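You operate a simulated robot arm through the tools that you are given. There is no shell and no other tool. Be economical: measure what you need, move in short steps, check, and stop when the job is done.

Carry out the task below with a simulated robot arm. There is one attempt and no reset: what you move stays moved.

TASK
Swap the blue regulator for the green one and bring the supply back to about 100 bar.
Fine: supply to 0, purge button held till the gauge shows zero, then undo the clamp; stand the blue one in the deep drawer and close it; clamp before the supply goes up. Set down upright: what you pick out.

Only the result counts: the job must be done as asked and must still hold three seconds after the hand-in. Knocking over, shifting, dropping, spilling or breaking anything else fails it.

THE ROBOT
A 6-joint arm with a two-finger parallel gripper on a trunk, on a base that drives. Base frame: it is fixed to the floor where the robot stands at the start and does not move with it; the origin is under the middle of the robot, x ahead of it, y to its left, z up. Units: m, degrees, N and s.
With the tool pointing down near the work surface it reaches from about 0.28 to 0.84 m from the robot's upright axis, wherever it stands. Its first joint turns from -115.0 to 115.0 degrees. Places, roughly: black switch [0.6, -0.1, 1.4]; breathing knob [0.5, -0.2, 0.9]; clamp knob [0.7, 0.4, 0.9]; deep drawer [0.7, 0.2, 0.7]; exhale knob [0.6, -0.2, 1.1]; green bleed valve [0.6, 0.3, 0.9]; grey block [0.8, 0.3, 1]; input port [0.6, -0.1, 1.2]; inside of the large holder [0.8, 0.4, 1]; main valve [0.6, -0.4, 1.5]; power switch [0.5, -0.3, 1]; supply gauge [1, 0.3, 1.4]; supply knob [0.5, 0, 0.9]; valve seat knob [0.6, 0.2, 0.9]; yellow switch [0.6, -0.1, 1.3]. Payload 3.43 kg.
The TCP is the grasp point between the finger pads, 0.034 m short of the fingertips. In the tool frame z runs along the fingers and y along their closing line. Largest opening 0.128 m; finger width 0.024, thickness 0.012; the body of the gripper, 0.048 by 0.13 m, starts 0.096 m behind the TCP.
Orientation is that of the tool frame in the base frame, as [roll, pitch, yaw] about the fixed x, y, z axes, in that order (R = Rz(yaw) Ry(pitch) Rx(roll)). With the fingers straight down and closing along the base's y, the tool's x points along the base's -x, its y along +y and its z along -z.

THE INTERFACE
- The arm moves only by the tool send_rows. Its argument "rows" is one flat list of numbers, 6 for each row, row after row: the shift along the tool's x, y, z in m, then the turn, a rotation vector about the tool's x, y, z in degrees. In form: [dx, dy, dz, ax, ay, az, dx, dy, dz, ax, ay, az, ...]. A call has 1 to 20 rows; each row is the pose to reach, as a shift and turn from the pose commanded when the call began, along the tool's axes at that moment. "claw" is the closure in counts, from 0 (fully open) to 255 (shut), set as the call begins (left out, the last holds). Rows are played at 5 a second. More than 0.05 m and 8.6 degrees between two rows, or a gripper value outside its range, and nothing of the call is played. Where a pose cannot be reached the arm comes as near as it can. A force on the tool above 40 N (or 10 N above the force at the start of the call, whichever is more), or a blocked arm, ends the call early, and 0.2 s more pass. The fingers move at their own pace (about 0.108 m/s each) and stop on an object; they squeeze with about 43 N. The grip force told is the motor's: it shows also when the fingers shut on nothing. Time passes only in rows, and 0.2 s behind the last, so rows that repeat a pose let the fingers close. The reply holds the time, the measured pose of the TCP, the force on the tool along the base axes, the opening and the grip force, in the units named above and with some noise, with the torque about the TCP (base axes, N m) and any sound that the robot's microphone picked up.
- Cameras (640 x 400 px; columns grow to the right, rows downward): "scene" is now at [0.0006, 0.1722, 1.4018]; the picture's right is [-0.27, -0.96, 0.00], its down [-0.61, 0.17, -0.77] and it looks along [0.75, -0.21, -0.63] (base axes); focal length 214 px, centre (320, 200). "wrist" rides on the gripper at [0.076, -0.011, -0.16] in the tool frame; the picture's right is [0.15, 0.99, 0.00], its down [-0.88, 0.13, -0.46] and it looks along [-0.45, 0.07, 0.89] (tool axes); focal length 234 px, centre (320, 200). There is no depth. A picture from a camera that has moved, and an enlarged one, comes with that camera's place and axes in the base frame and with its lens.
- get_image(camera): a new picture of that camera. No time passes.
- slide_trunk(by): slides the trunk up (or, below 0, down) by that many m; the arm and the scene camera ride with it, the base frame stays. It gives what a move gives, with no picture.
- steer(legs): drives the robot by 1 to 6 legs, each [ahead, turn to the left] in m and degrees, along the robot's own axes; the way and the turn of a leg run together, so that a leg with both is an arc; at most 1.5 m and 180 degrees a leg. The arm and the cameras ride along, it lands a little off, and it stops where it bumps. It gives what a move gives.
- head_to(pan, tilt): turns the head with the scene camera to pan (to the left, within 103 degrees either way) and tilt (down, from -29 to 69), counted from straight ahead of the robot. It gives what a move gives.
- enlarge(camera, box): a new picture of the part [left, top, right, bottom] of that camera's present view, enlarged. No time passes.
- job_done(): hands the job in; it is judged then, once.

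Go step by step. Nothing tells you exact positions but the pictures and the camera data: compare them with the known pose of the tool, close in by small moves and look again before you grip or let go. The budget is 120 turns and 90 pictures, counting those below and the enlarged ones. Unless the task says otherwise, let go and move clear before handing in, and close with one line.

The tools are called after "Emit:" as a command line: name --argument value ..., lists and objects as JSON in quotes. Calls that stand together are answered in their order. send_rows: Moves the arm, as the interface text tells. Its arguments: {"type":"object","properties":{"rows":{"type":"array","items":{"type":"number"}},"claw":{"type":"number"}},"required":["rows"]} The other tools are called the same way: slide_trunk (by) slides the trunk up or down; steer (legs) drives the base; head_to (pan, tilt) turns the head that bears the scene camera; get_image (camera) takes a picture; enlarge (camera, box) takes an enlarged picture of a part of a camera's view; job_done () hands the job in.

At the start:

```text
clock: 0.0
eef_pos: [0.4434, 0.1873, 1.2566]
ee_rot: [-180.0, -0.1, 180.0]
contact_force: [0.5, -0.2, -0.6]
ft_torque: [0.0, -0.02, 0.01]
finger_gap: 0.1282
gripper_force: 0.1
trunk travel left (down, up): [-0.675, 0.115]
robot x, y, heading: [-0.0027, -0.0024, -0.1]
head pan, tilt: [-15.7, 39.3]
```

scene: 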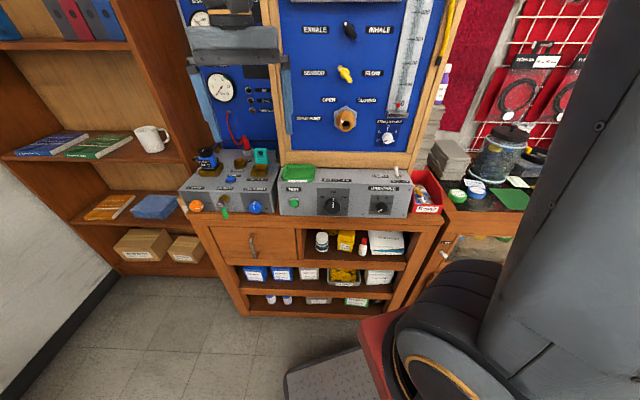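
wrist: 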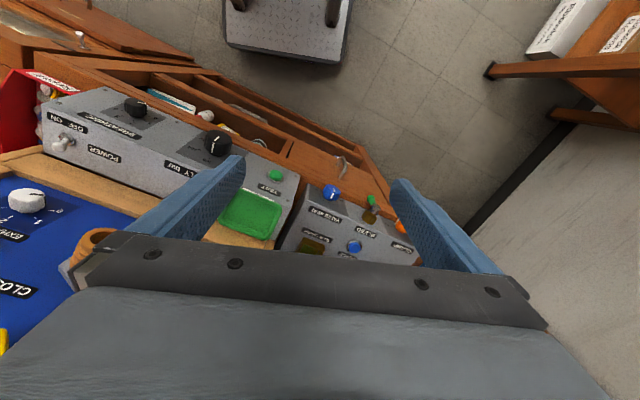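

I see a bench with a left grey box carrying the blue and green regulators, and a drawer beneath. I'll look closer at the details first.

Emit:
enlarge --camera "scene" --box '[170, 130, 290, 220]'

Emit:
enlarge --camera "scene" --box '[270, 150, 450, 260]'

Emit:
enlarge --camera "scene" --box '[180, 0, 300, 140]'

```text
4.44 times, centred on (230, 175) of scene
camera zoom: at [0.0006, 0.1722, 1.4018], right [-0.27, -0.96, 0.0], down [-0.61, 0.17, -0.77], along [0.75, -0.21, -0.63], focal length 953 px, centre (720, 311)
```

zoom: 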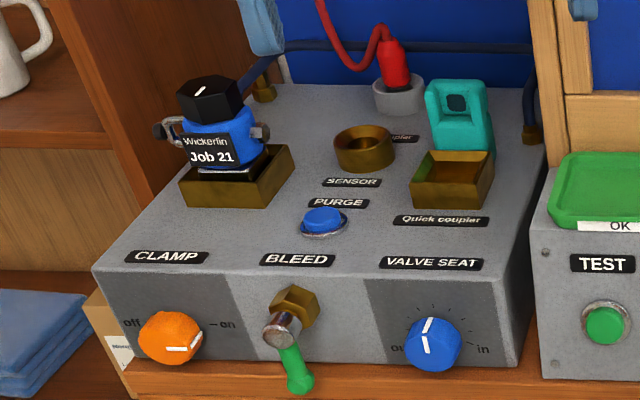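

```text
3.56 times, centred on (360, 205) of scene
camera zoom: at [0.0006, 0.1722, 1.4018], right [-0.27, -0.96, 0.0], down [-0.61, 0.17, -0.77], along [0.75, -0.21, -0.63], focal length 763 px, centre (178, 182)
```

zoom: 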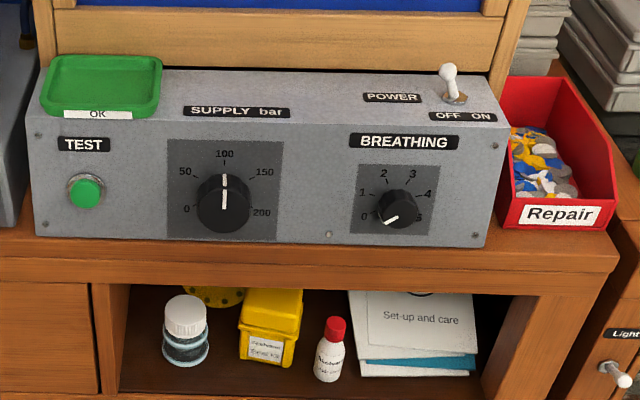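

```text
2.86 times, centred on (240, 70) of scene
camera zoom: at [0.0006, 0.1722, 1.4018], right [-0.27, -0.96, 0.0], down [-0.61, 0.17, -0.77], along [0.75, -0.21, -0.63], focal length 613 px, centre (549, 571)
```

zoom: 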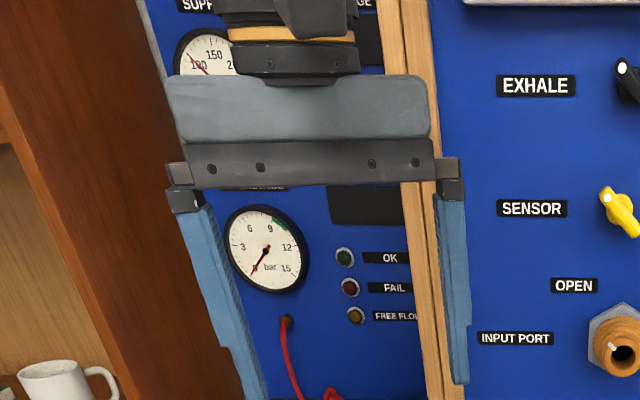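

The blue regulator ("Job 21") sits in the clamped holder at left. I need to find the green regulator, so I'll turn the head and look around.

Emit:
head_to --pan -60 --tilt 35

Emit:
get_image --camera "scene"

Emit:
head_to --pan 25 --tilt 20

Emit:
get_image --camera "scene"

```text
clock: 1.1
eef_pos: [0.442, 0.1862, 1.2562]
ee_rot: [-180.0, 0.0, 180.0]
contact_force: [0.6, 0.3, 0.8]
ft_torque: [0.0, -0.02, 0.02]
finger_gap: 0.128
gripper_force: 0.1
trunk travel left (down, up): [-0.675, 0.115]
robot x, y, heading: [-0.0031, -0.0032, -0.2]
head pan, tilt: [-60.0, 35.0]
```

```text
84 pictures are left
camera scene: at [-0.0377, 0.119, 1.4083], right [-0.87, -0.5, 0.0], down [-0.29, 0.5, -0.82], along [0.41, -0.71, -0.57], focal length 214 px, centre (320, 200)
```

scene: 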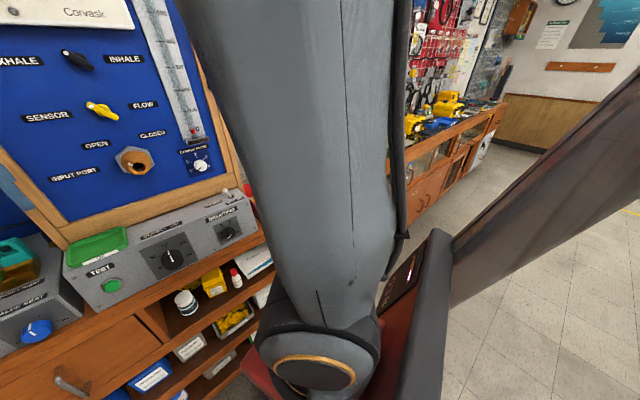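

```text
clock: 2.7
eef_pos: [0.4422, 0.1861, 1.2562]
ee_rot: [180.0, 0.0, 179.9]
contact_force: [-0.2, -0.2, 0.2]
ft_torque: [-0.02, -0.03, -0.01]
finger_gap: 0.1282
gripper_force: 0.0
trunk travel left (down, up): [-0.675, 0.115]
robot x, y, heading: [-0.0, -0.0001, 0.1]
head pan, tilt: [25.0, 20.0]
```

```text
83 pictures are left
camera scene: at [0.0027, 0.2346, 1.4321], right [0.42, -0.91, 0.0], down [-0.31, -0.14, -0.94], along [0.85, 0.4, -0.34], focal length 214 px, centre (320, 200)
```

scene: 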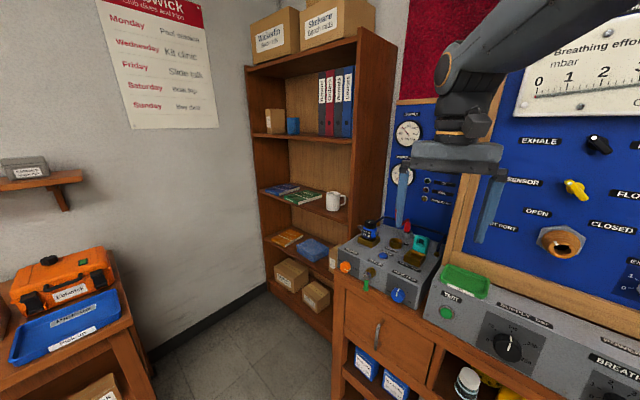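

No green regulator is plain yet; there's a side table with a blue tray at the left. I'll look farther left and get closer views.

Emit:
head_to --pan 75 --tilt 25

Emit:
get_image --camera "scene"

Emit:
head_to --pan -95 --tilt 20

Emit:
get_image --camera "scene"

Emit:
head_to --pan 0 --tilt 30

Emit:
get_image --camera "scene"

```text
clock: 3.9
eef_pos: [0.4424, 0.1864, 1.2572]
ee_rot: [180.0, 0.0, -180.0]
contact_force: [-0.6, 0.1, 0.4]
ft_torque: [-0.01, -0.02, 0.02]
finger_gap: 0.1281
gripper_force: 0.1
trunk travel left (down, up): [-0.675, 0.115]
robot x, y, heading: [0.0037, -0.0013, 0.1]
head pan, tilt: [75.0, 25.0]
```

```text
82 pictures are left
camera scene: at [-0.0578, 0.2842, 1.4241], right [0.97, -0.26, 0.0], down [-0.11, -0.41, -0.91], along [0.24, 0.88, -0.42], focal length 214 px, centre (320, 200)
```

scene: 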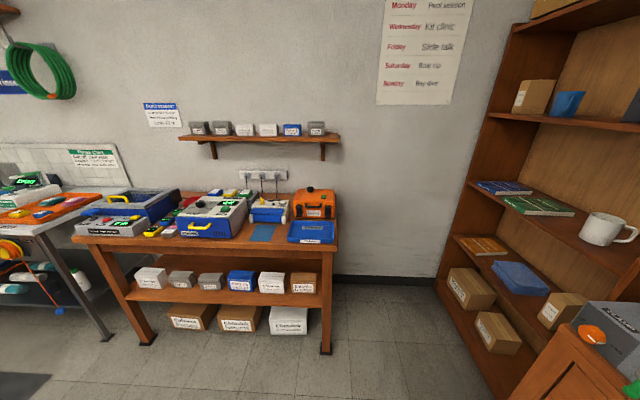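

```text
clock: 6.5
eef_pos: [0.4426, 0.1862, 1.2567]
ee_rot: [180.0, 0.0, -179.9]
contact_force: [0.8, -0.7, 0.4]
ft_torque: [0.01, 0.02, -0.01]
finger_gap: 0.1279
gripper_force: 0.0
trunk travel left (down, up): [-0.675, 0.115]
robot x, y, heading: [-0.0009, 0.0034, -0.1]
head pan, tilt: [-95.0, 20.0]
```

```text
81 pictures are left
camera scene: at [-0.0898, 0.1025, 1.4321], right [-1.0, 0.09, 0.0], down [0.03, 0.34, -0.94], along [-0.08, -0.94, -0.34], focal length 214 px, centre (320, 200)
```

scene: 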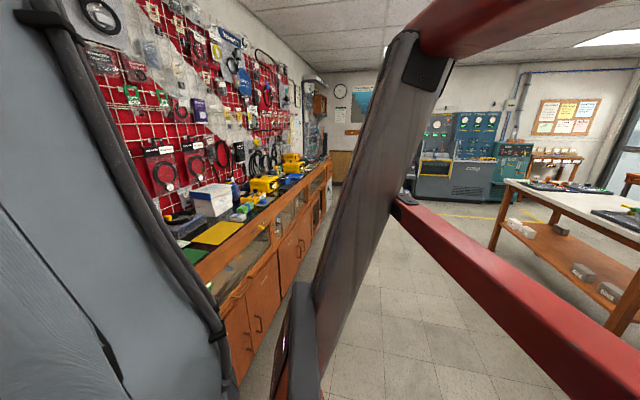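

```text
clock: 8.2
eef_pos: [0.4419, 0.1856, 1.2564]
ee_rot: [180.0, 0.0, 179.9]
contact_force: [0.0, -0.7, 0.1]
ft_torque: [0.01, -0.02, -0.03]
finger_gap: 0.128
gripper_force: 0.1
trunk travel left (down, up): [-0.675, 0.115]
robot x, y, heading: [0.0036, -0.0016, -0.1]
head pan, tilt: [0.0, 30.0]
```

```text
80 pictures are left
camera scene: at [0.0087, 0.1952, 1.4161], right [0.0, -1.0, 0.0], down [-0.5, 0.0, -0.87], along [0.87, 0.0, -0.5], focal length 214 px, centre (320, 200)
```

scene: 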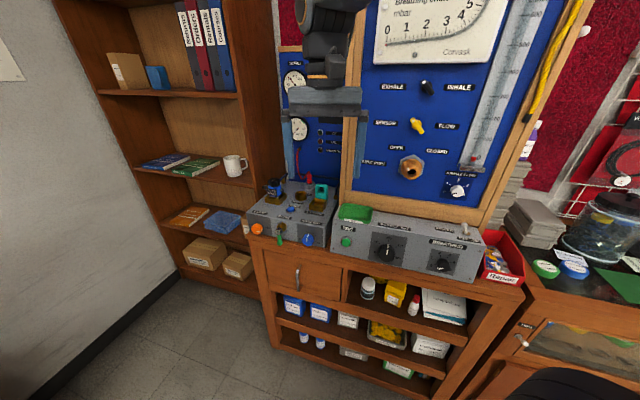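

The teal object behind the quick coupler needs a closer look; the green regulator may also be in the drawer. I'll zoom.

Emit:
enlarge --camera "scene" --box '[240, 160, 350, 250]'

Emit:
enlarge --camera "scene" --box '[250, 240, 350, 320]'

Emit:
enlarge --camera "wrist" --box '[180, 120, 460, 280]'

```text
4.44 times, centred on (295, 205) of scene
camera zoom: at [0.0087, 0.1952, 1.4161], right [0.0, -1.0, 0.0], down [-0.5, 0.0, -0.87], along [0.87, 0.0, -0.5], focal length 953 px, centre (431, 178)
```

zoom: 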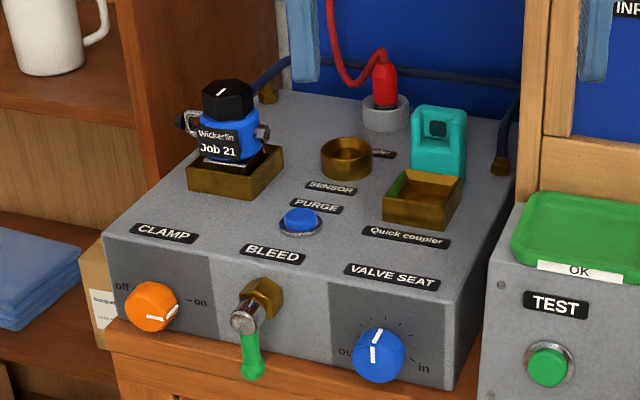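

```text
5.00 times, centred on (300, 280) of scene
camera zoom: at [0.0087, 0.1952, 1.4161], right [0.0, -1.0, 0.0], down [-0.5, 0.0, -0.87], along [0.87, 0.0, -0.5], focal length 1072 px, centre (420, -200)
```

zoom: 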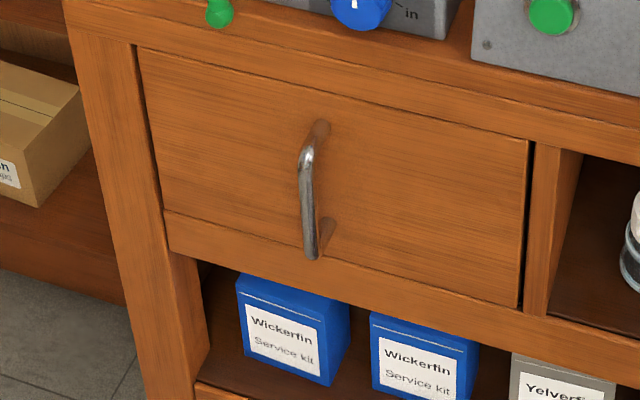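

```text
2.29 times, centred on (320, 200) of wrist
camera zoom: at [0.3657, 0.174, 1.4155], right [-0.15, 0.99, 0.0], down [0.88, 0.13, 0.46], along [0.45, 0.07, -0.89], focal length 535 px, centre (320, 200)
```

zoom: 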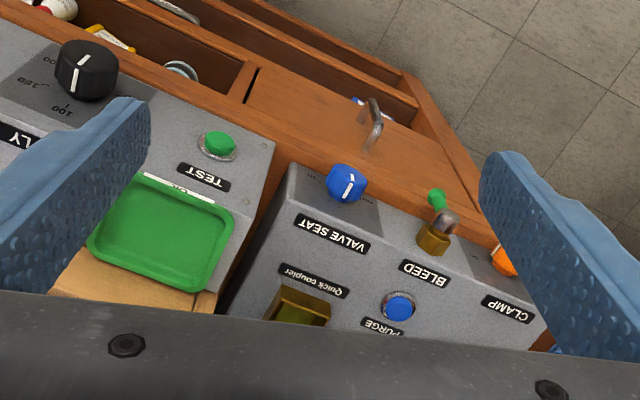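

I'll check the labels on the left table, then open the drawer.

Emit:
head_to --pan 70 --tilt 30

Emit:
enlarge --camera "scene" --box '[100, 120, 380, 290]'

Emit:
enlarge --camera "scene" --box '[440, 100, 640, 340]'

```text
clock: 9.6
eef_pos: [0.4428, 0.1859, 1.2561]
ee_rot: [180.0, 0.0, -180.0]
contact_force: [-0.2, -0.6, -0.7]
ft_torque: [-0.02, 0.02, -0.04]
finger_gap: 0.1282
gripper_force: 0.0
trunk travel left (down, up): [-0.675, 0.115]
robot x, y, heading: [-0.0001, -0.0004, 0.1]
head pan, tilt: [70.0, 30.0]
```

```text
2.29 times, centred on (240, 205) of scene
camera zoom: at [-0.0508, 0.2802, 1.4161], right [0.94, -0.34, 0.0], down [-0.17, -0.47, -0.87], along [0.3, 0.81, -0.5], focal length 490 px, centre (503, 189)
```

zoom: 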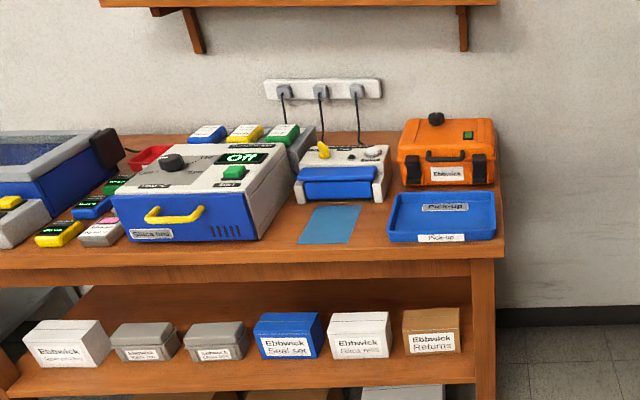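

```text
1.67 times, centred on (540, 220) of scene
camera zoom: at [-0.0508, 0.2802, 1.4161], right [0.94, -0.34, 0.0], down [-0.17, -0.47, -0.87], along [0.3, 0.81, -0.5], focal length 358 px, centre (-47, 167)
```

zoom: 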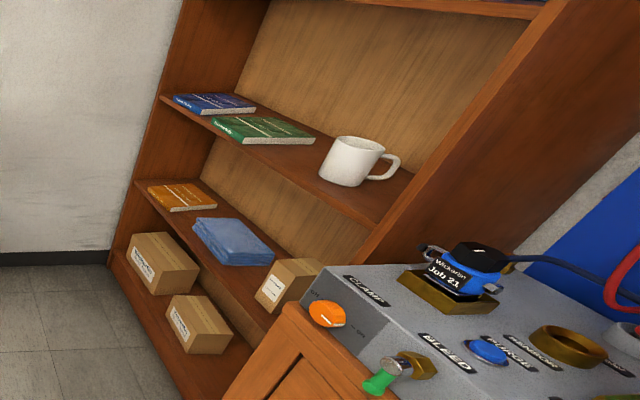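

Geometry from the two cameras: cabinet faces about -18° heading; supply knob face ≈ (0.513,-0.017,0.928), valve seat knob ≈ (0.596,0.238,0.914), clamp knob ≈ (0.658,0.433,0.914), drawer handle ≈ (0.574,0.281,0.737). I'll back off and square the robot up to the panel.

Emit:
steer --legs '[[-0.15, 0], [0, 72], [0.3, 0], [0, -90]]'

Emit:
head_to --pan 0 --tilt 35

Emit:
get_image --camera "scene"

```text
clock: 19.5
eef_pos: [0.4252, 0.3364, 1.2573]
ee_rot: [180.0, 0.0, 162.9]
contact_force: [0.7, -0.4, 0.4]
ft_torque: [0.01, -0.02, 0.0]
finger_gap: 0.128
gripper_force: 0.1
trunk travel left (down, up): [-0.675, 0.115]
robot x, y, heading: [-0.0509, 0.291, -16.9]
head pan, tilt: [70.0, 30.0]
```

```text
clock: 20.9
eef_pos: [0.4261, 0.336, 1.2566]
ee_rot: [-180.0, 0.0, 163.0]
contact_force: [-0.1, -0.1, -0.2]
ft_torque: [-0.04, -0.02, 0.01]
finger_gap: 0.1278
gripper_force: 0.1
trunk travel left (down, up): [-0.675, 0.115]
robot x, y, heading: [-0.0534, 0.2861, -17.2]
head pan, tilt: [0.0, 35.0]
```

```text
74 pictures are left
camera scene: at [0.0116, 0.4741, 1.4083], right [-0.29, -0.96, 0.0], down [-0.55, 0.17, -0.82], along [0.78, -0.24, -0.57], focal length 214 px, centre (320, 200)
```

scene: 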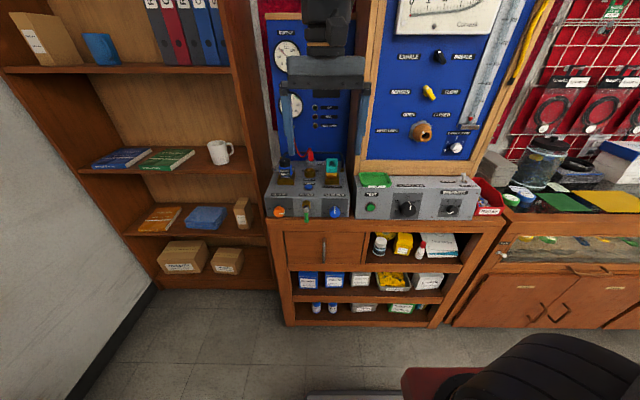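

Now squared up. I'll zoom on the boxes to refine the supply knob location and the gauges.

Emit:
enlarge --camera "scene" --box '[260, 150, 480, 250]'

Emit:
enlarge --camera "scene" --box '[265, 30, 365, 160]'

```text
2.91 times, centred on (370, 200) of scene
camera zoom: at [0.0116, 0.4741, 1.4083], right [-0.29, -0.96, 0.0], down [-0.55, 0.17, -0.82], along [0.78, -0.24, -0.57], focal length 624 px, centre (174, 200)
```

zoom: 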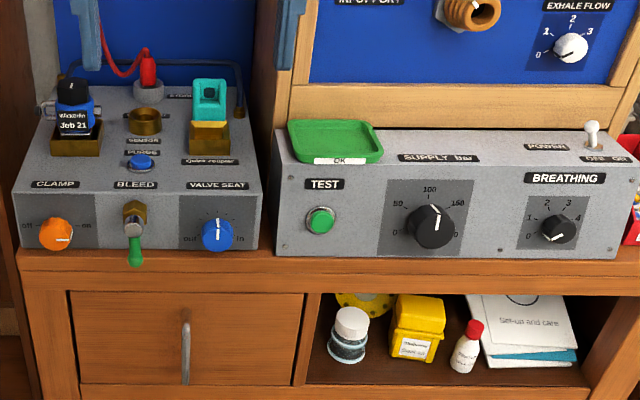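

```text
3.08 times, centred on (315, 95) of scene
camera zoom: at [0.0116, 0.4741, 1.4083], right [-0.29, -0.96, 0.0], down [-0.55, 0.17, -0.82], along [0.78, -0.24, -0.57], focal length 660 px, centre (335, 523)
```

zoom: 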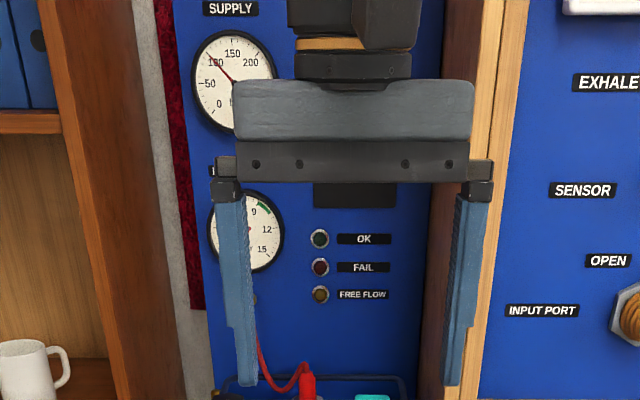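

Supply gauge reads ~100. I'll tilt the tool to point horizontally toward the panel.

Emit:
send_rows --rows '[-0.005, 0, 0, 0, -8.2, 0, -0.01, 0, 0, 0, -16.4, 0, -0.015, 0, 0, 0, -24.6, 0, -0.02, 0, 0, 0, -32.8, 0, -0.025, 0, 0, 0, -41, 0, -0.03, 0, 0, 0, -49.2, 0, -0.035, 0, 0, 0, -57.4, 0, -0.04, 0, 0, 0, -65.6, 0, -0.045, 0, 0, 0, -73.8, 0, -0.05, 0, 0, 0, -82, 0, -0.05, 0, 0, 0, -90, 0, -0.05, 0, 0, 0, -90, 0]'

Emit:
slide_trunk --by -0.3

Emit:
get_image --camera "wrist"

Emit:
get_image --camera "scene"

```text
clock: 23.5
eef_pos: [0.4921, 0.3311, 1.2628]
ee_rot: [-161.0, 90.0, -178.1]
contact_force: [0.1, -0.3, -0.2]
ft_torque: [-0.01, -0.01, 0.01]
finger_gap: 0.1281
gripper_force: 0.1
out of reach, approached as far as the arm can: row 10, 11, 12
trunk travel left (down, up): [-0.675, 0.115]
robot x, y, heading: [-0.0545, 0.2878, -17.0]
head pan, tilt: [0.0, 35.0]
```

```text
clock: 26.5
eef_pos: [0.571, 0.3061, 0.9632]
ee_rot: [-176.1, 89.9, 166.5]
contact_force: [0.9, 0.4, -0.3]
ft_torque: [-0.01, -0.05, 0.0]
finger_gap: 0.1278
gripper_force: 0.0
trunk travel left (down, up): [-0.375, 0.415]
robot x, y, heading: [-0.0511, 0.2877, -17.1]
head pan, tilt: [0.0, 35.0]
```

```text
71 pictures are left
camera wrist: at [0.414, 0.3433, 0.8879], right [0.29, 0.94, -0.15], down [-0.4, 0.26, 0.88], along [0.87, -0.2, 0.45], focal length 234 px, centre (320, 200)
```

wrist: 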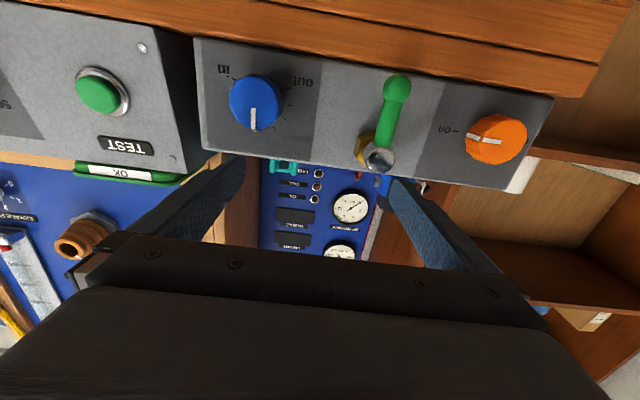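

```text
70 pictures are left
camera scene: at [0.0914, 0.4495, 1.1083], right [-0.29, -0.96, 0.0], down [-0.55, 0.17, -0.82], along [0.78, -0.24, -0.57], focal length 214 px, centre (320, 200)
```

scene: 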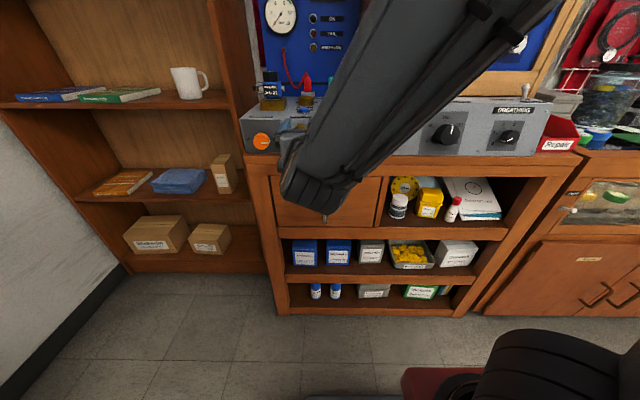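

The tool is horizontal just in front of the left box. I'll back off and move across to the supply knob.

Emit:
send_rows --rows '[0, 0, -0.04, 0, 0, 0, 0, -0.03, -0.07, 0, 0, 0, 0, -0.075, -0.07, 0, 0, 0, 0.005, -0.12, -0.07, 0, 0, 0, 0.01, -0.165, -0.07, 0, 0, 0, 0.015, -0.21, -0.07, 0, 0, 0, 0.02, -0.255, -0.07, 0, 0, 0, 0.03, -0.295, -0.07, 0, 0, 0, 0.035, -0.328, -0.07, 0, 0, 0, 0.035, -0.328, -0.07, 0, 0, 0]'

Emit:
get_image --camera "wrist"

Emit:
get_image --camera "scene"

```text
clock: 28.7
eef_pos: [0.5662, 0.1501, 1.0275]
ee_rot: [178.0, 89.8, 160.6]
contact_force: [-3.8, -0.2, -0.1]
ft_torque: [0.08, 0.07, -0.25]
finger_gap: 0.1281
gripper_force: 0.1
out of reach, approached as far as the arm can: row 1, 2, 3, 4, 5, 6, 7, 8, 9, 10
trunk travel left (down, up): [-0.375, 0.415]
robot x, y, heading: [-0.0541, 0.2909, -16.9]
head pan, tilt: [0.0, 35.0]
```

```text
69 pictures are left
camera wrist: at [0.4093, 0.1859, 0.9506], right [0.3, 0.94, -0.15], down [-0.39, 0.26, 0.88], along [0.87, -0.2, 0.45], focal length 234 px, centre (320, 200)
```

wrist: 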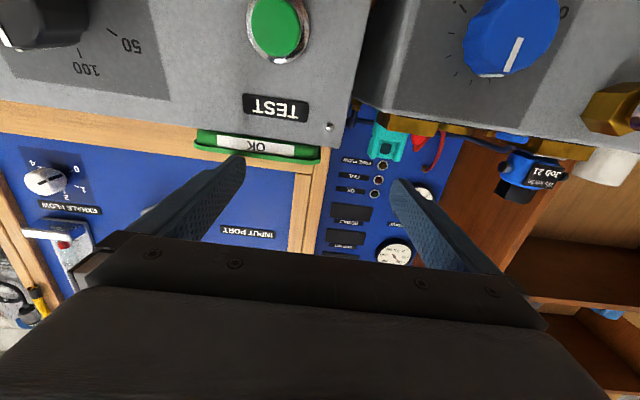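

```text
68 pictures are left
camera scene: at [0.0913, 0.4494, 1.1083], right [-0.29, -0.96, 0.0], down [-0.55, 0.17, -0.82], along [0.78, -0.24, -0.57], focal length 214 px, centre (320, 200)
```

scene: 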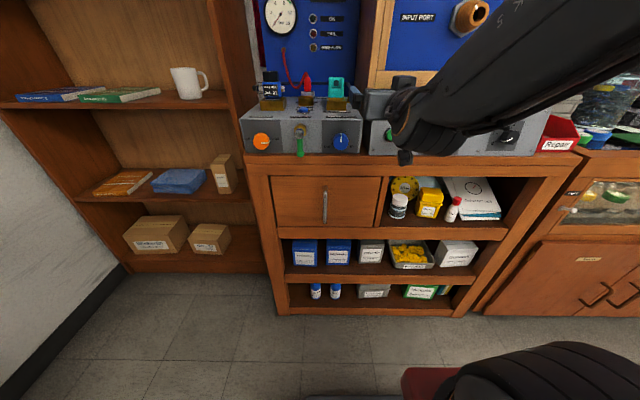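

Too close for a horizontal tool and lightly touching something; backing the base straight off by 0.2 m.

Emit:
steer --legs '[[-0.22, 0]]'

Emit:
get_image --camera "scene"

```text
clock: 30.4
eef_pos: [0.3561, 0.2151, 1.0257]
ee_rot: [-178.8, 89.8, 163.8]
contact_force: [-0.4, 1.0, 0.0]
ft_torque: [-0.03, 0.0, 0.02]
finger_gap: 0.1278
gripper_force: 0.0
trunk travel left (down, up): [-0.375, 0.415]
robot x, y, heading: [-0.263, 0.3551, -16.7]
head pan, tilt: [0.0, 35.0]
```

```text
67 pictures are left
camera scene: at [-0.1205, 0.5146, 1.1083], right [-0.29, -0.96, 0.0], down [-0.55, 0.17, -0.82], along [0.78, -0.24, -0.57], focal length 214 px, centre (320, 200)
```

scene: 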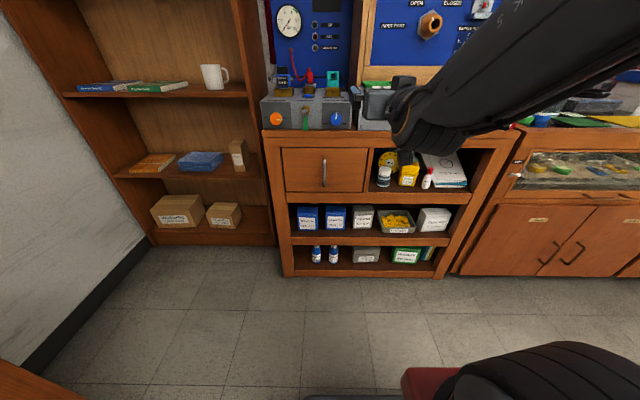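

Clear now. Moving to in front of the supply knob.

Emit:
send_rows --rows '[0.015, -0.03, 0.015, 0, 0, 0, 0.03, -0.06, 0.03, 0, 0, 0, 0.05, -0.09, 0.04, 0, 0, 0, 0.065, -0.12, 0.05, 0, 0, 0, 0.08, -0.15, 0.06, 0, 0, 0, 0.098, -0.177, 0.07, 0, 0, 0, 0.098, -0.177, 0.07, 0, 0, 0]'

Emit:
get_image --camera "wrist"

Emit:
get_image --camera "scene"

```text
clock: 32.0
eef_pos: [0.4087, 0.1608, 0.9401]
ee_rot: [128.3, 88.6, 104.7]
contact_force: [-0.3, 0.4, 0.3]
ft_torque: [0.0, 0.0, -0.01]
finger_gap: 0.1279
gripper_force: 0.1
out of reach, approached as far as the arm can: row 1, 2, 3, 4, 5, 6, 7
trunk travel left (down, up): [-0.375, 0.415]
robot x, y, heading: [-0.2653, 0.3502, -17.1]
head pan, tilt: [0.0, 35.0]
```

```text
66 pictures are left
camera wrist: at [0.256, 0.2154, 0.8663], right [0.4, 0.91, -0.13], down [-0.36, 0.28, 0.89], along [0.84, -0.31, 0.44], focal length 234 px, centre (320, 200)
```

wrist: 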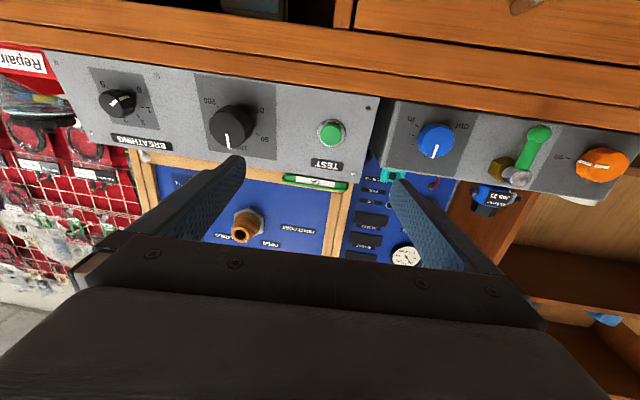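

```text
65 pictures are left
camera scene: at [-0.1205, 0.5146, 1.1083], right [-0.29, -0.96, 0.0], down [-0.55, 0.17, -0.82], along [0.78, -0.24, -0.57], focal length 214 px, centre (320, 200)
```

scene: 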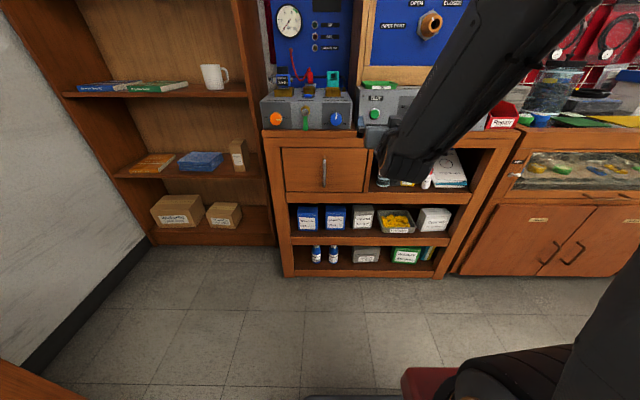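

I suspect commands accumulate from an unreachable commanded pose. A zero-shift row tells me whether that baseline is reachable.

Emit:
send_rows --rows '[0, 0, 0, 0, 0, 0]'

```text
clock: 32.4
eef_pos: [0.4087, 0.161, 0.9414]
ee_rot: [128.7, 88.6, 105.0]
contact_force: [0.0, 0.2, -0.3]
ft_torque: [-0.01, 0.0, 0.02]
finger_gap: 0.1285
gripper_force: 0.0
trunk travel left (down, up): [-0.375, 0.415]
robot x, y, heading: [-0.2625, 0.3518, -16.8]
head pan, tilt: [0.0, 35.0]
```

The baseline is fine, so the limit is real. Probing forward first, with the heading corrected.

Emit:
send_rows --rows '[0, 0, 0.02, -3, 0, 0, 0, 0, 0.04, -6, 0, 0, 0, 0, 0.06, -6, 0, 0]'

Emit:
send_rows --rows '[0, -0.03, 0, 0, 0, 0, 0, -0.06, 0, 0, 0, 0]'

```text
clock: 33.2
eef_pos: [0.4741, 0.186, 0.9467]
ee_rot: [119.7, 87.8, 99.5]
contact_force: [0.4, -0.2, 0.3]
ft_torque: [0.02, 0.01, -0.01]
finger_gap: 0.1279
gripper_force: 0.0
out of reach, approached as far as the arm can: row 1, 2, 3
trunk travel left (down, up): [-0.375, 0.415]
robot x, y, heading: [-0.2589, 0.356, -17.1]
head pan, tilt: [0.0, 35.0]
```

```text
clock: 33.8
eef_pos: [0.4648, 0.1821, 0.9483]
ee_rot: [121.7, 87.7, 101.3]
contact_force: [0.4, 0.6, -0.4]
ft_torque: [-0.02, 0.0, 0.01]
finger_gap: 0.1281
gripper_force: 0.0
out of reach, approached as far as the arm can: row 1, 2
trunk travel left (down, up): [-0.375, 0.415]
robot x, y, heading: [-0.2673, 0.3527, -16.8]
head pan, tilt: [0.0, 35.0]
```

The limit looks like a wrist yaw limit: the target must lie to the arm's left relative to tool heading. I'll shift the robot ~0.35 m to the right along the bench.

Emit:
steer --legs '[[0, -90], [0.36, 0], [0, 90]]'

Emit:
send_rows --rows '[0, 0, 0.02, 0, 0, 0, 0, 0, 0.04, 0, 0, 0]'

```text
clock: 43.7
eef_pos: [0.3733, -0.1297, 0.9484]
ee_rot: [120.7, 87.8, 102.3]
contact_force: [0.1, 0.3, 0.3]
ft_torque: [0.01, 0.01, 0.01]
finger_gap: 0.1279
gripper_force: 0.1
trunk travel left (down, up): [-0.375, 0.415]
robot x, y, heading: [-0.3599, 0.0154, -14.7]
head pan, tilt: [0.0, 35.0]
```

```text
clock: 44.3
eef_pos: [0.411, -0.1422, 0.9476]
ee_rot: [117.3, 87.4, 98.4]
contact_force: [-0.4, -0.2, -0.3]
ft_torque: [0.01, 0.02, 0.01]
finger_gap: 0.1281
gripper_force: 0.1
trunk travel left (down, up): [-0.375, 0.415]
robot x, y, heading: [-0.3629, 0.0191, -14.8]
head pan, tilt: [0.0, 35.0]
```

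Reachable now. Moving left to align with the supply knob.

Emit:
send_rows --rows '[0.005, 0.035, -0.02, 0, 0, 0, 0.01, 0.075, -0.03, 0, 0, 0, 0.015, 0.115, -0.03, 0, 0, 0, 0.02, 0.146, -0.03, 0, 0, 0, 0.02, 0.146, -0.03, 0, 0, 0]'

Emit:
get_image --camera "wrist"

Emit:
head_to --pan -5 --tilt 20

Emit:
get_image --camera "scene"

```text
clock: 45.5
eef_pos: [0.4293, 0.0061, 0.9324]
ee_rot: [120.6, 87.7, 102.3]
contact_force: [-0.2, -0.5, 0.1]
ft_torque: [0.01, 0.03, -0.02]
finger_gap: 0.1281
gripper_force: 0.1
trunk travel left (down, up): [-0.375, 0.415]
robot x, y, heading: [-0.3591, 0.0146, -14.9]
head pan, tilt: [0.0, 35.0]
```

```text
64 pictures are left
camera wrist: at [0.2712, 0.0476, 0.8593], right [0.31, 0.94, -0.11], down [-0.38, 0.23, 0.89], along [0.87, -0.23, 0.44], focal length 234 px, centre (320, 200)
```

wrist: 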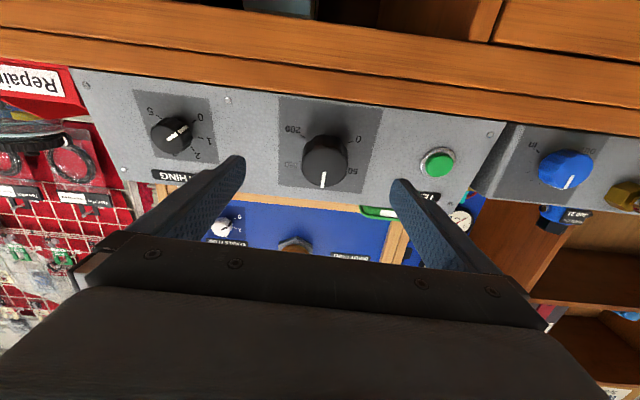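

```text
clock: 46.3
eef_pos: [0.4281, 0.0049, 0.933]
ee_rot: [120.7, 87.7, 102.4]
contact_force: [-0.8, -0.4, 0.3]
ft_torque: [0.0, 0.01, 0.01]
finger_gap: 0.1279
gripper_force: 0.0
trunk travel left (down, up): [-0.375, 0.415]
robot x, y, heading: [-0.3604, 0.0169, -14.8]
head pan, tilt: [-5.0, 20.0]
```

```text
63 pictures are left
camera scene: at [-0.2209, 0.172, 1.1321], right [-0.34, -0.94, 0.0], down [-0.32, 0.12, -0.94], along [0.88, -0.32, -0.34], focal length 214 px, centre (320, 200)
```

scene: 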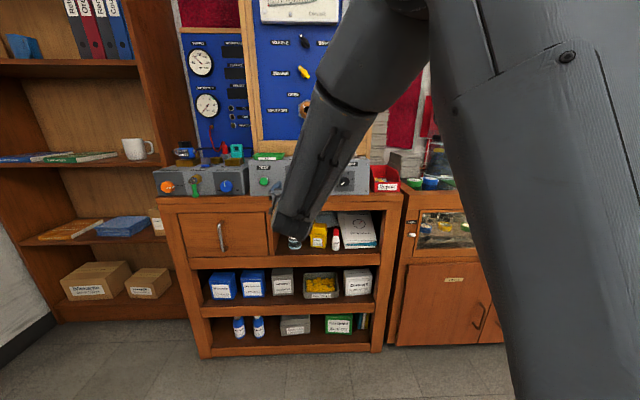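

Aligned with the supply knob within a few mm. Advancing and closing on it.

Emit:
send_rows --rows '[0, 0.004, 0.03, 0, 0, 0, 0, 0.004, 0.055, 0, 0, 0, 0, 0.004, 0.07, 0, 0, 0, 0, 0.004, 0.07, 0, 0, 0]'

Emit:
send_rows --rows '[0, 0, 0, 0, 0, 0, 0, 0, 0, 0, 0, 0, 0, 0, 0, 0, 0, 0, 0, 0, 0, 0, 0, 0]' --claw 255

Emit:
get_image --camera "wrist"

```text
clock: 47.3
eef_pos: [0.4973, -0.0115, 0.9322]
ee_rot: [120.8, 87.9, 102.3]
contact_force: [-0.3, -1.7, 0.0]
ft_torque: [-0.05, 0.01, -0.01]
finger_gap: 0.1278
gripper_force: 0.0
trunk travel left (down, up): [-0.375, 0.415]
robot x, y, heading: [-0.3622, 0.0154, -14.9]
head pan, tilt: [-5.0, 20.0]
```

```text
clock: 48.3
eef_pos: [0.4966, -0.011, 0.9305]
ee_rot: [120.7, 87.8, 102.4]
contact_force: [2.1, 1.4, 0.5]
ft_torque: [0.13, 0.02, 0.44]
finger_gap: 0.0517
gripper_force: 45.6
trunk travel left (down, up): [-0.375, 0.415]
robot x, y, heading: [-0.3605, 0.0174, -15.0]
head pan, tilt: [-5.0, 20.0]
```

```text
62 pictures are left
camera wrist: at [0.3395, 0.0307, 0.8572], right [0.31, 0.94, -0.11], down [-0.38, 0.23, 0.89], along [0.87, -0.23, 0.44], focal length 234 px, centre (320, 200)
```

wrist: 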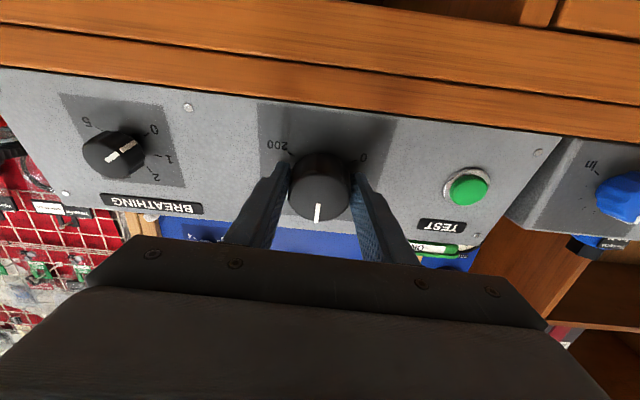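

Knob gripped (51.7 mm). Turning it counter-clockwise ~60° first.

Emit:
send_rows --rows '[0, 0, 0, 0, 0, -8, 0, 0, 0, 0, 0, -16, 0, 0, 0, 0, 0, -24, 0, 0, 0, 0, 0, -32, 0, 0, 0, 0, 0, -40, 0, 0, 0, 0, 0, -48, 0, 0, 0, 0, 0, -56, 0, 0, 0, 0, 0, -60]'

Emit:
enlarge --camera "scene" --box '[150, 20, 310, 220]'

Emit:
get_image --camera "wrist"

```text
clock: 50.1
eef_pos: [0.4958, -0.0112, 0.9332]
ee_rot: [-91.3, 31.8, -109.0]
contact_force: [-13.2, -0.9, 4.9]
ft_torque: [0.55, 0.78, 1.19]
finger_gap: 0.0557
gripper_force: 44.9
trunk travel left (down, up): [-0.375, 0.415]
robot x, y, heading: [-0.3591, 0.0129, -14.9]
head pan, tilt: [-5.0, 20.0]
```

```text
2.00 times, centred on (230, 120) of scene
camera zoom: at [-0.2217, 0.172, 1.1323], right [-0.34, -0.94, 0.0], down [-0.32, 0.12, -0.94], along [0.88, -0.32, -0.34], focal length 429 px, centre (500, 360)
```

zoom: 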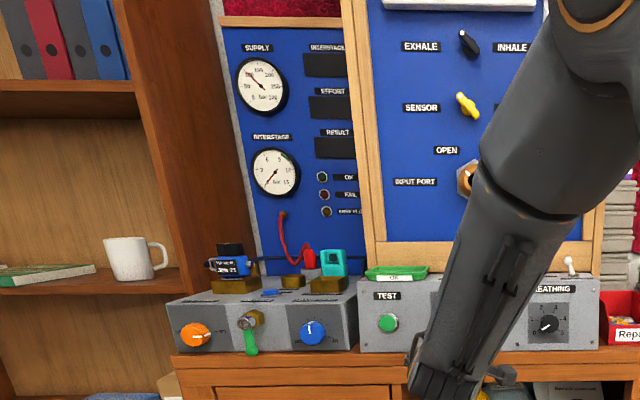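

```text
60 pictures are left
camera wrist: at [0.3201, -0.0281, 0.9049], right [0.11, 0.38, -0.92], down [-0.17, 0.92, 0.36], along [0.98, 0.12, 0.16], focal length 234 px, centre (320, 200)
```

wrist: 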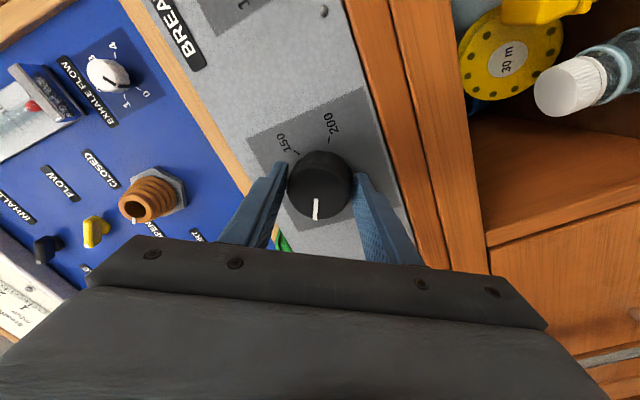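

The knob turns with the gripper (now ~50). Continuing to 0.

Emit:
send_rows --rows '[0, 0, 0, 0, 0, -8, 0, 0, 0, 0, 0, -16, 0, 0, 0, 0, 0, -24, 0, 0, 0, 0, 0, -32, 0, 0, 0, 0, 0, -40, 0, 0, 0, 0, 0, -48, 0, 0, 0, 0, 0, -56, 0, 0, 0, 0, 0, -64]'

Emit:
get_image --camera "wrist"

```text
clock: 51.9
eef_pos: [0.4952, -0.0142, 0.9348]
ee_rot: [-91.0, -32.1, -108.2]
contact_force: [-13.5, 10.0, 18.2]
ft_torque: [1.02, 0.1, 0.08]
finger_gap: 0.0554
gripper_force: 45.5
trunk travel left (down, up): [-0.375, 0.415]
robot x, y, heading: [-0.3602, 0.0183, -15.0]
head pan, tilt: [-5.0, 20.0]
```

```text
59 pictures are left
camera wrist: at [0.3244, -0.0192, 0.9866], right [-0.22, -0.61, -0.76], down [-0.22, 0.79, -0.57], along [0.95, 0.05, -0.31], focal length 234 px, centre (320, 200)
```

wrist: 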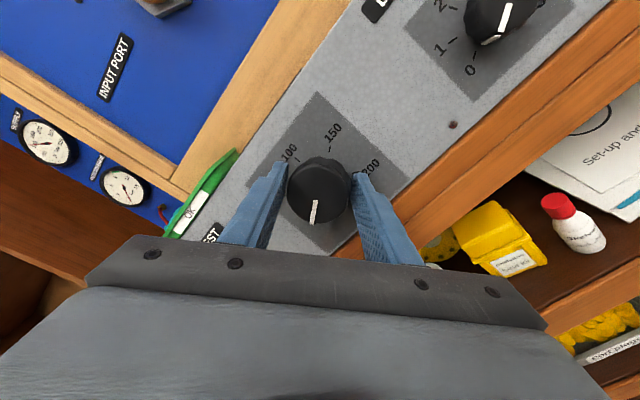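

Pointer is near the 0 mark; a small further turn will confirm the stop, then release and back out.

Emit:
send_rows --rows '[0, 0, 0, 0, 0, -5, 0, 0, 0, 0, 0, -10, 0, 0, 0, 0, 0, -10]'

Emit:
send_rows --rows '[0, 0, 0, 0, 0, 0, 0, 0, 0, 0, 0, 0, 0, 0, 0, 0, 0, 0, 0, 0, -0.03, 0, 0, 0, 0, 0, -0.07, 0, 0, 0, 0, 0, -0.1, 0, 0, 0]' --claw 0

Emit:
get_image --camera "wrist"

```text
clock: 52.7
eef_pos: [0.4963, -0.0108, 0.9336]
ee_rot: [-91.3, -42.0, -107.5]
contact_force: [6.5, 0.0, 22.6]
ft_torque: [0.98, 0.28, -1.12]
finger_gap: 0.0541
gripper_force: 44.7
trunk travel left (down, up): [-0.375, 0.415]
robot x, y, heading: [-0.3591, 0.013, -14.9]
head pan, tilt: [-5.0, 20.0]
```

```text
clock: 53.2
eef_pos: [0.4957, -0.0029, 0.9372]
ee_rot: [-90.9, -42.1, -106.9]
contact_force: [-14.0, 17.4, 17.0]
ft_torque: [0.19, 0.51, -0.31]
finger_gap: 0.1163
gripper_force: 0.0
trunk travel left (down, up): [-0.375, 0.415]
robot x, y, heading: [-0.3649, 0.0151, -14.3]
head pan, tilt: [-5.0, 20.0]
stopped in row 2: the force on the tool passed its limit at 44 N (the readings are from after the stop); the commanded pose is now the measured one
```

```text
58 pictures are left
camera wrist: at [0.3276, -0.0015, 0.9977], right [-0.24, -0.73, -0.64], down [-0.27, 0.68, -0.68], along [0.93, 0.01, -0.36], focal length 234 px, centre (320, 200)
```

wrist: 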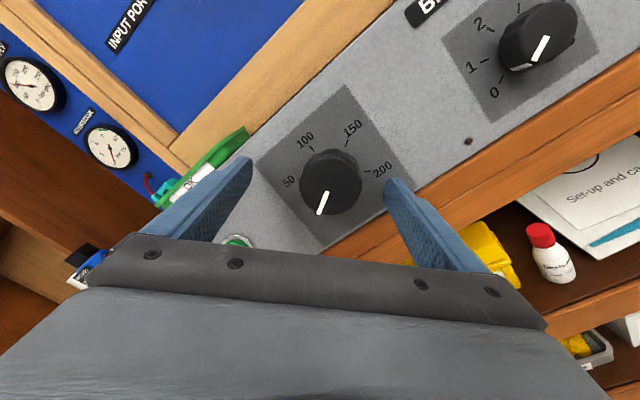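

The opening finger met the bench ledge. I'll narrow the fingers slightly and back straight out.

Emit:
send_rows --rows '[0, 0, 0, 0, 0, 0, 0, 0, 0, 0, 0, 0, 0, 0, -0.03, 0, 0, 0, 0, 0, -0.07, 0, 0, 0, 0, 0, -0.1, 0, 0, 0, 0, 0, -0.1, 0, 0, 0]' --claw 80

Emit:
enlarge --camera "wrist" --box '[160, 60, 480, 260]'

Emit:
get_image --camera "scene"

```text
clock: 54.6
eef_pos: [0.3995, 0.0249, 0.938]
ee_rot: [-91.3, -42.1, -106.9]
contact_force: [-0.6, -0.9, 0.5]
ft_torque: [0.0, 0.0, 0.02]
finger_gap: 0.0876
gripper_force: 0.1
trunk travel left (down, up): [-0.375, 0.415]
robot x, y, heading: [-0.3604, 0.0173, -14.7]
head pan, tilt: [-5.0, 20.0]
```

```text
2.00 times, centred on (320, 160) of wrist
camera zoom: at [0.2327, 0.0271, 0.9988], right [-0.25, -0.73, -0.63], down [-0.27, 0.68, -0.68], along [0.93, 0.01, -0.37], focal length 468 px, centre (320, 280)
```

zoom: 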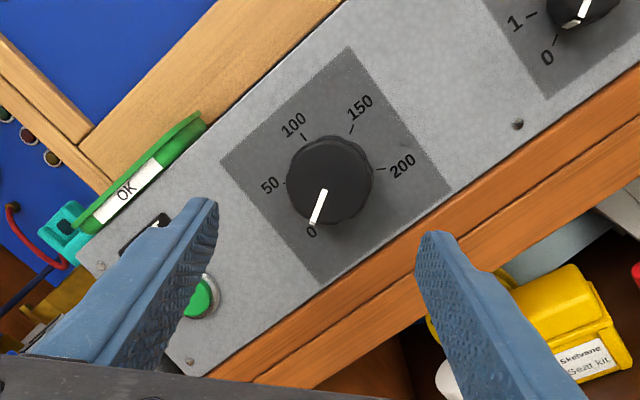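

```text
56 pictures are left
camera scene: at [-0.2218, 0.1728, 1.1321], right [-0.34, -0.94, 0.0], down [-0.32, 0.12, -0.94], along [0.88, -0.32, -0.34], focal length 214 px, centre (320, 200)
```

scene: 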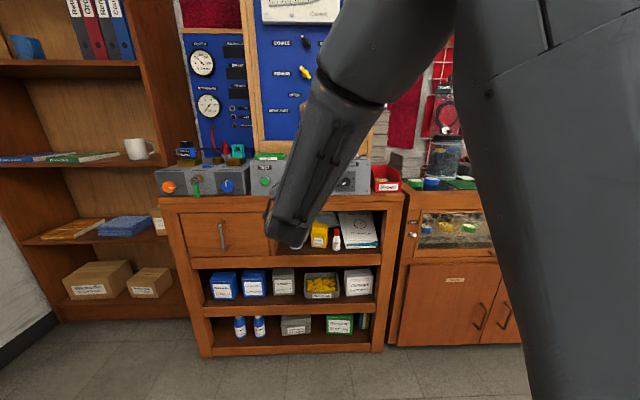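

Supply pointer is at 0 and nothing shifted. Now I'll un-roll the tool, point it down and raise the trunk for the purge button ≈ (0.696, 0.307, 0.977).

Emit:
send_rows --rows '[0, 0, -0.01, 0, 0, 8, 0, 0, -0.02, 0, 0, 16, 0, 0, -0.03, 0, 0, 24, 0, 0, -0.03, 0, 0, 32, 0, 0, -0.03, 0, 0, 40, 0, 0, -0.03, 0, 0, 48, 0, 0, -0.03, 0, 0, 56, 0, 0, -0.03, 0, 0, 64, 0, 0, -0.03, 0, 0, 72, 0, 0, -0.03, 0, 0, 80, 0, 0, -0.03, 0, 0, 88, 0, 0, -0.03, 0, 0, 96, 0, 0, -0.03, 0, 0, 104, 0, 0, -0.03, 0, 0, 112, 0, 0, -0.03, 0, 0, 120, 0, 0, -0.03, 0, 0, 128, 0, 0, -0.03, 0, 0, 132]'

Emit:
send_rows --rows '[-0.01, 0, 0, 0, 8.2, 0, -0.02, 0, -0.01, 0, 16.4, 0, -0.03, 0, -0.02, 0, 24.6, 0, -0.04, 0, -0.03, 0, 32.8, 0, -0.05, 0, -0.04, 0, 41, 0, -0.06, 0, -0.05, 0, 49.2, 0, -0.07, 0, -0.06, 0, 57.4, 0, -0.08, 0, -0.07, 0, 65.6, 0, -0.09, 0, -0.08, 0, 73.8, 0, -0.1, 0, -0.09, 0, 82, 0, -0.11, 0, -0.1, 0, 90, 0]' --claw 255

Emit:
slide_trunk --by 0.3

```text
clock: 58.2
eef_pos: [0.3731, 0.0332, 0.9359]
ee_rot: [-174.6, 89.1, 167.6]
contact_force: [0.0, 0.7, -0.3]
ft_torque: [0.02, 0.01, -0.01]
finger_gap: 0.0879
gripper_force: 0.1
trunk travel left (down, up): [-0.375, 0.415]
robot x, y, heading: [-0.3605, 0.012, -14.8]
head pan, tilt: [-5.0, 20.0]
```

```text
clock: 60.6
eef_pos: [0.2787, 0.066, 1.0461]
ee_rot: [-179.8, -1.1, 162.2]
contact_force: [0.0, 0.2, 0.5]
ft_torque: [0.0, -0.03, -0.01]
finger_gap: 0.0
gripper_force: 32.3
trunk travel left (down, up): [-0.375, 0.415]
robot x, y, heading: [-0.3612, 0.0137, -14.9]
head pan, tilt: [-5.0, 20.0]
```

```text
clock: 63.6
eef_pos: [0.2782, 0.0654, 1.3476]
ee_rot: [-179.8, -0.9, 162.1]
contact_force: [0.0, -0.5, 0.0]
ft_torque: [0.01, 0.03, -0.02]
finger_gap: 0.0002
gripper_force: 33.6
trunk travel left (down, up): [-0.675, 0.115]
robot x, y, heading: [-0.3605, 0.0172, -14.9]
head pan, tilt: [-5.0, 20.0]
```

Tool is down with fingers shut. Now driving left along the bench (arm swung to the right) and then up to it.

Emit:
steer --legs '[[0, -70], [-0.5, 0], [0, 67]]'

Emit:
head_to --pan 0 --tilt 30

Emit:
get_image --camera "scene"

```text
clock: 72.6
eef_pos: [0.2375, 0.5356, 1.3476]
ee_rot: [-179.7, -1.0, 159.4]
contact_force: [0.1, 0.1, 0.7]
ft_torque: [0.0, -0.02, 0.01]
finger_gap: 0.0002
gripper_force: 33.0
trunk travel left (down, up): [-0.675, 0.115]
robot x, y, heading: [-0.4057, 0.5163, -17.5]
head pan, tilt: [-5.0, 20.0]
```

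```text
clock: 73.3
eef_pos: [0.2364, 0.5351, 1.3474]
ee_rot: [-179.8, -1.1, 159.4]
contact_force: [0.4, -0.6, -0.4]
ft_torque: [0.02, -0.01, 0.0]
finger_gap: 0.0
gripper_force: 33.0
trunk travel left (down, up): [-0.675, 0.115]
robot x, y, heading: [-0.4024, 0.5132, -17.6]
head pan, tilt: [0.0, 30.0]
```

```text
55 pictures are left
camera scene: at [-0.3376, 0.6999, 1.4161], right [-0.3, -0.95, 0.0], down [-0.48, 0.15, -0.87], along [0.83, -0.26, -0.5], focal length 214 px, centre (320, 200)
```

scene: 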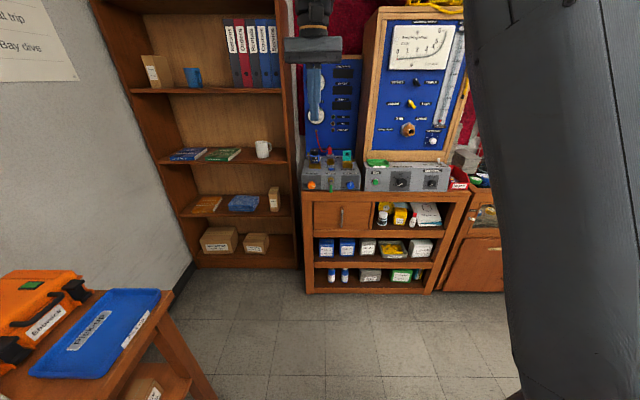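

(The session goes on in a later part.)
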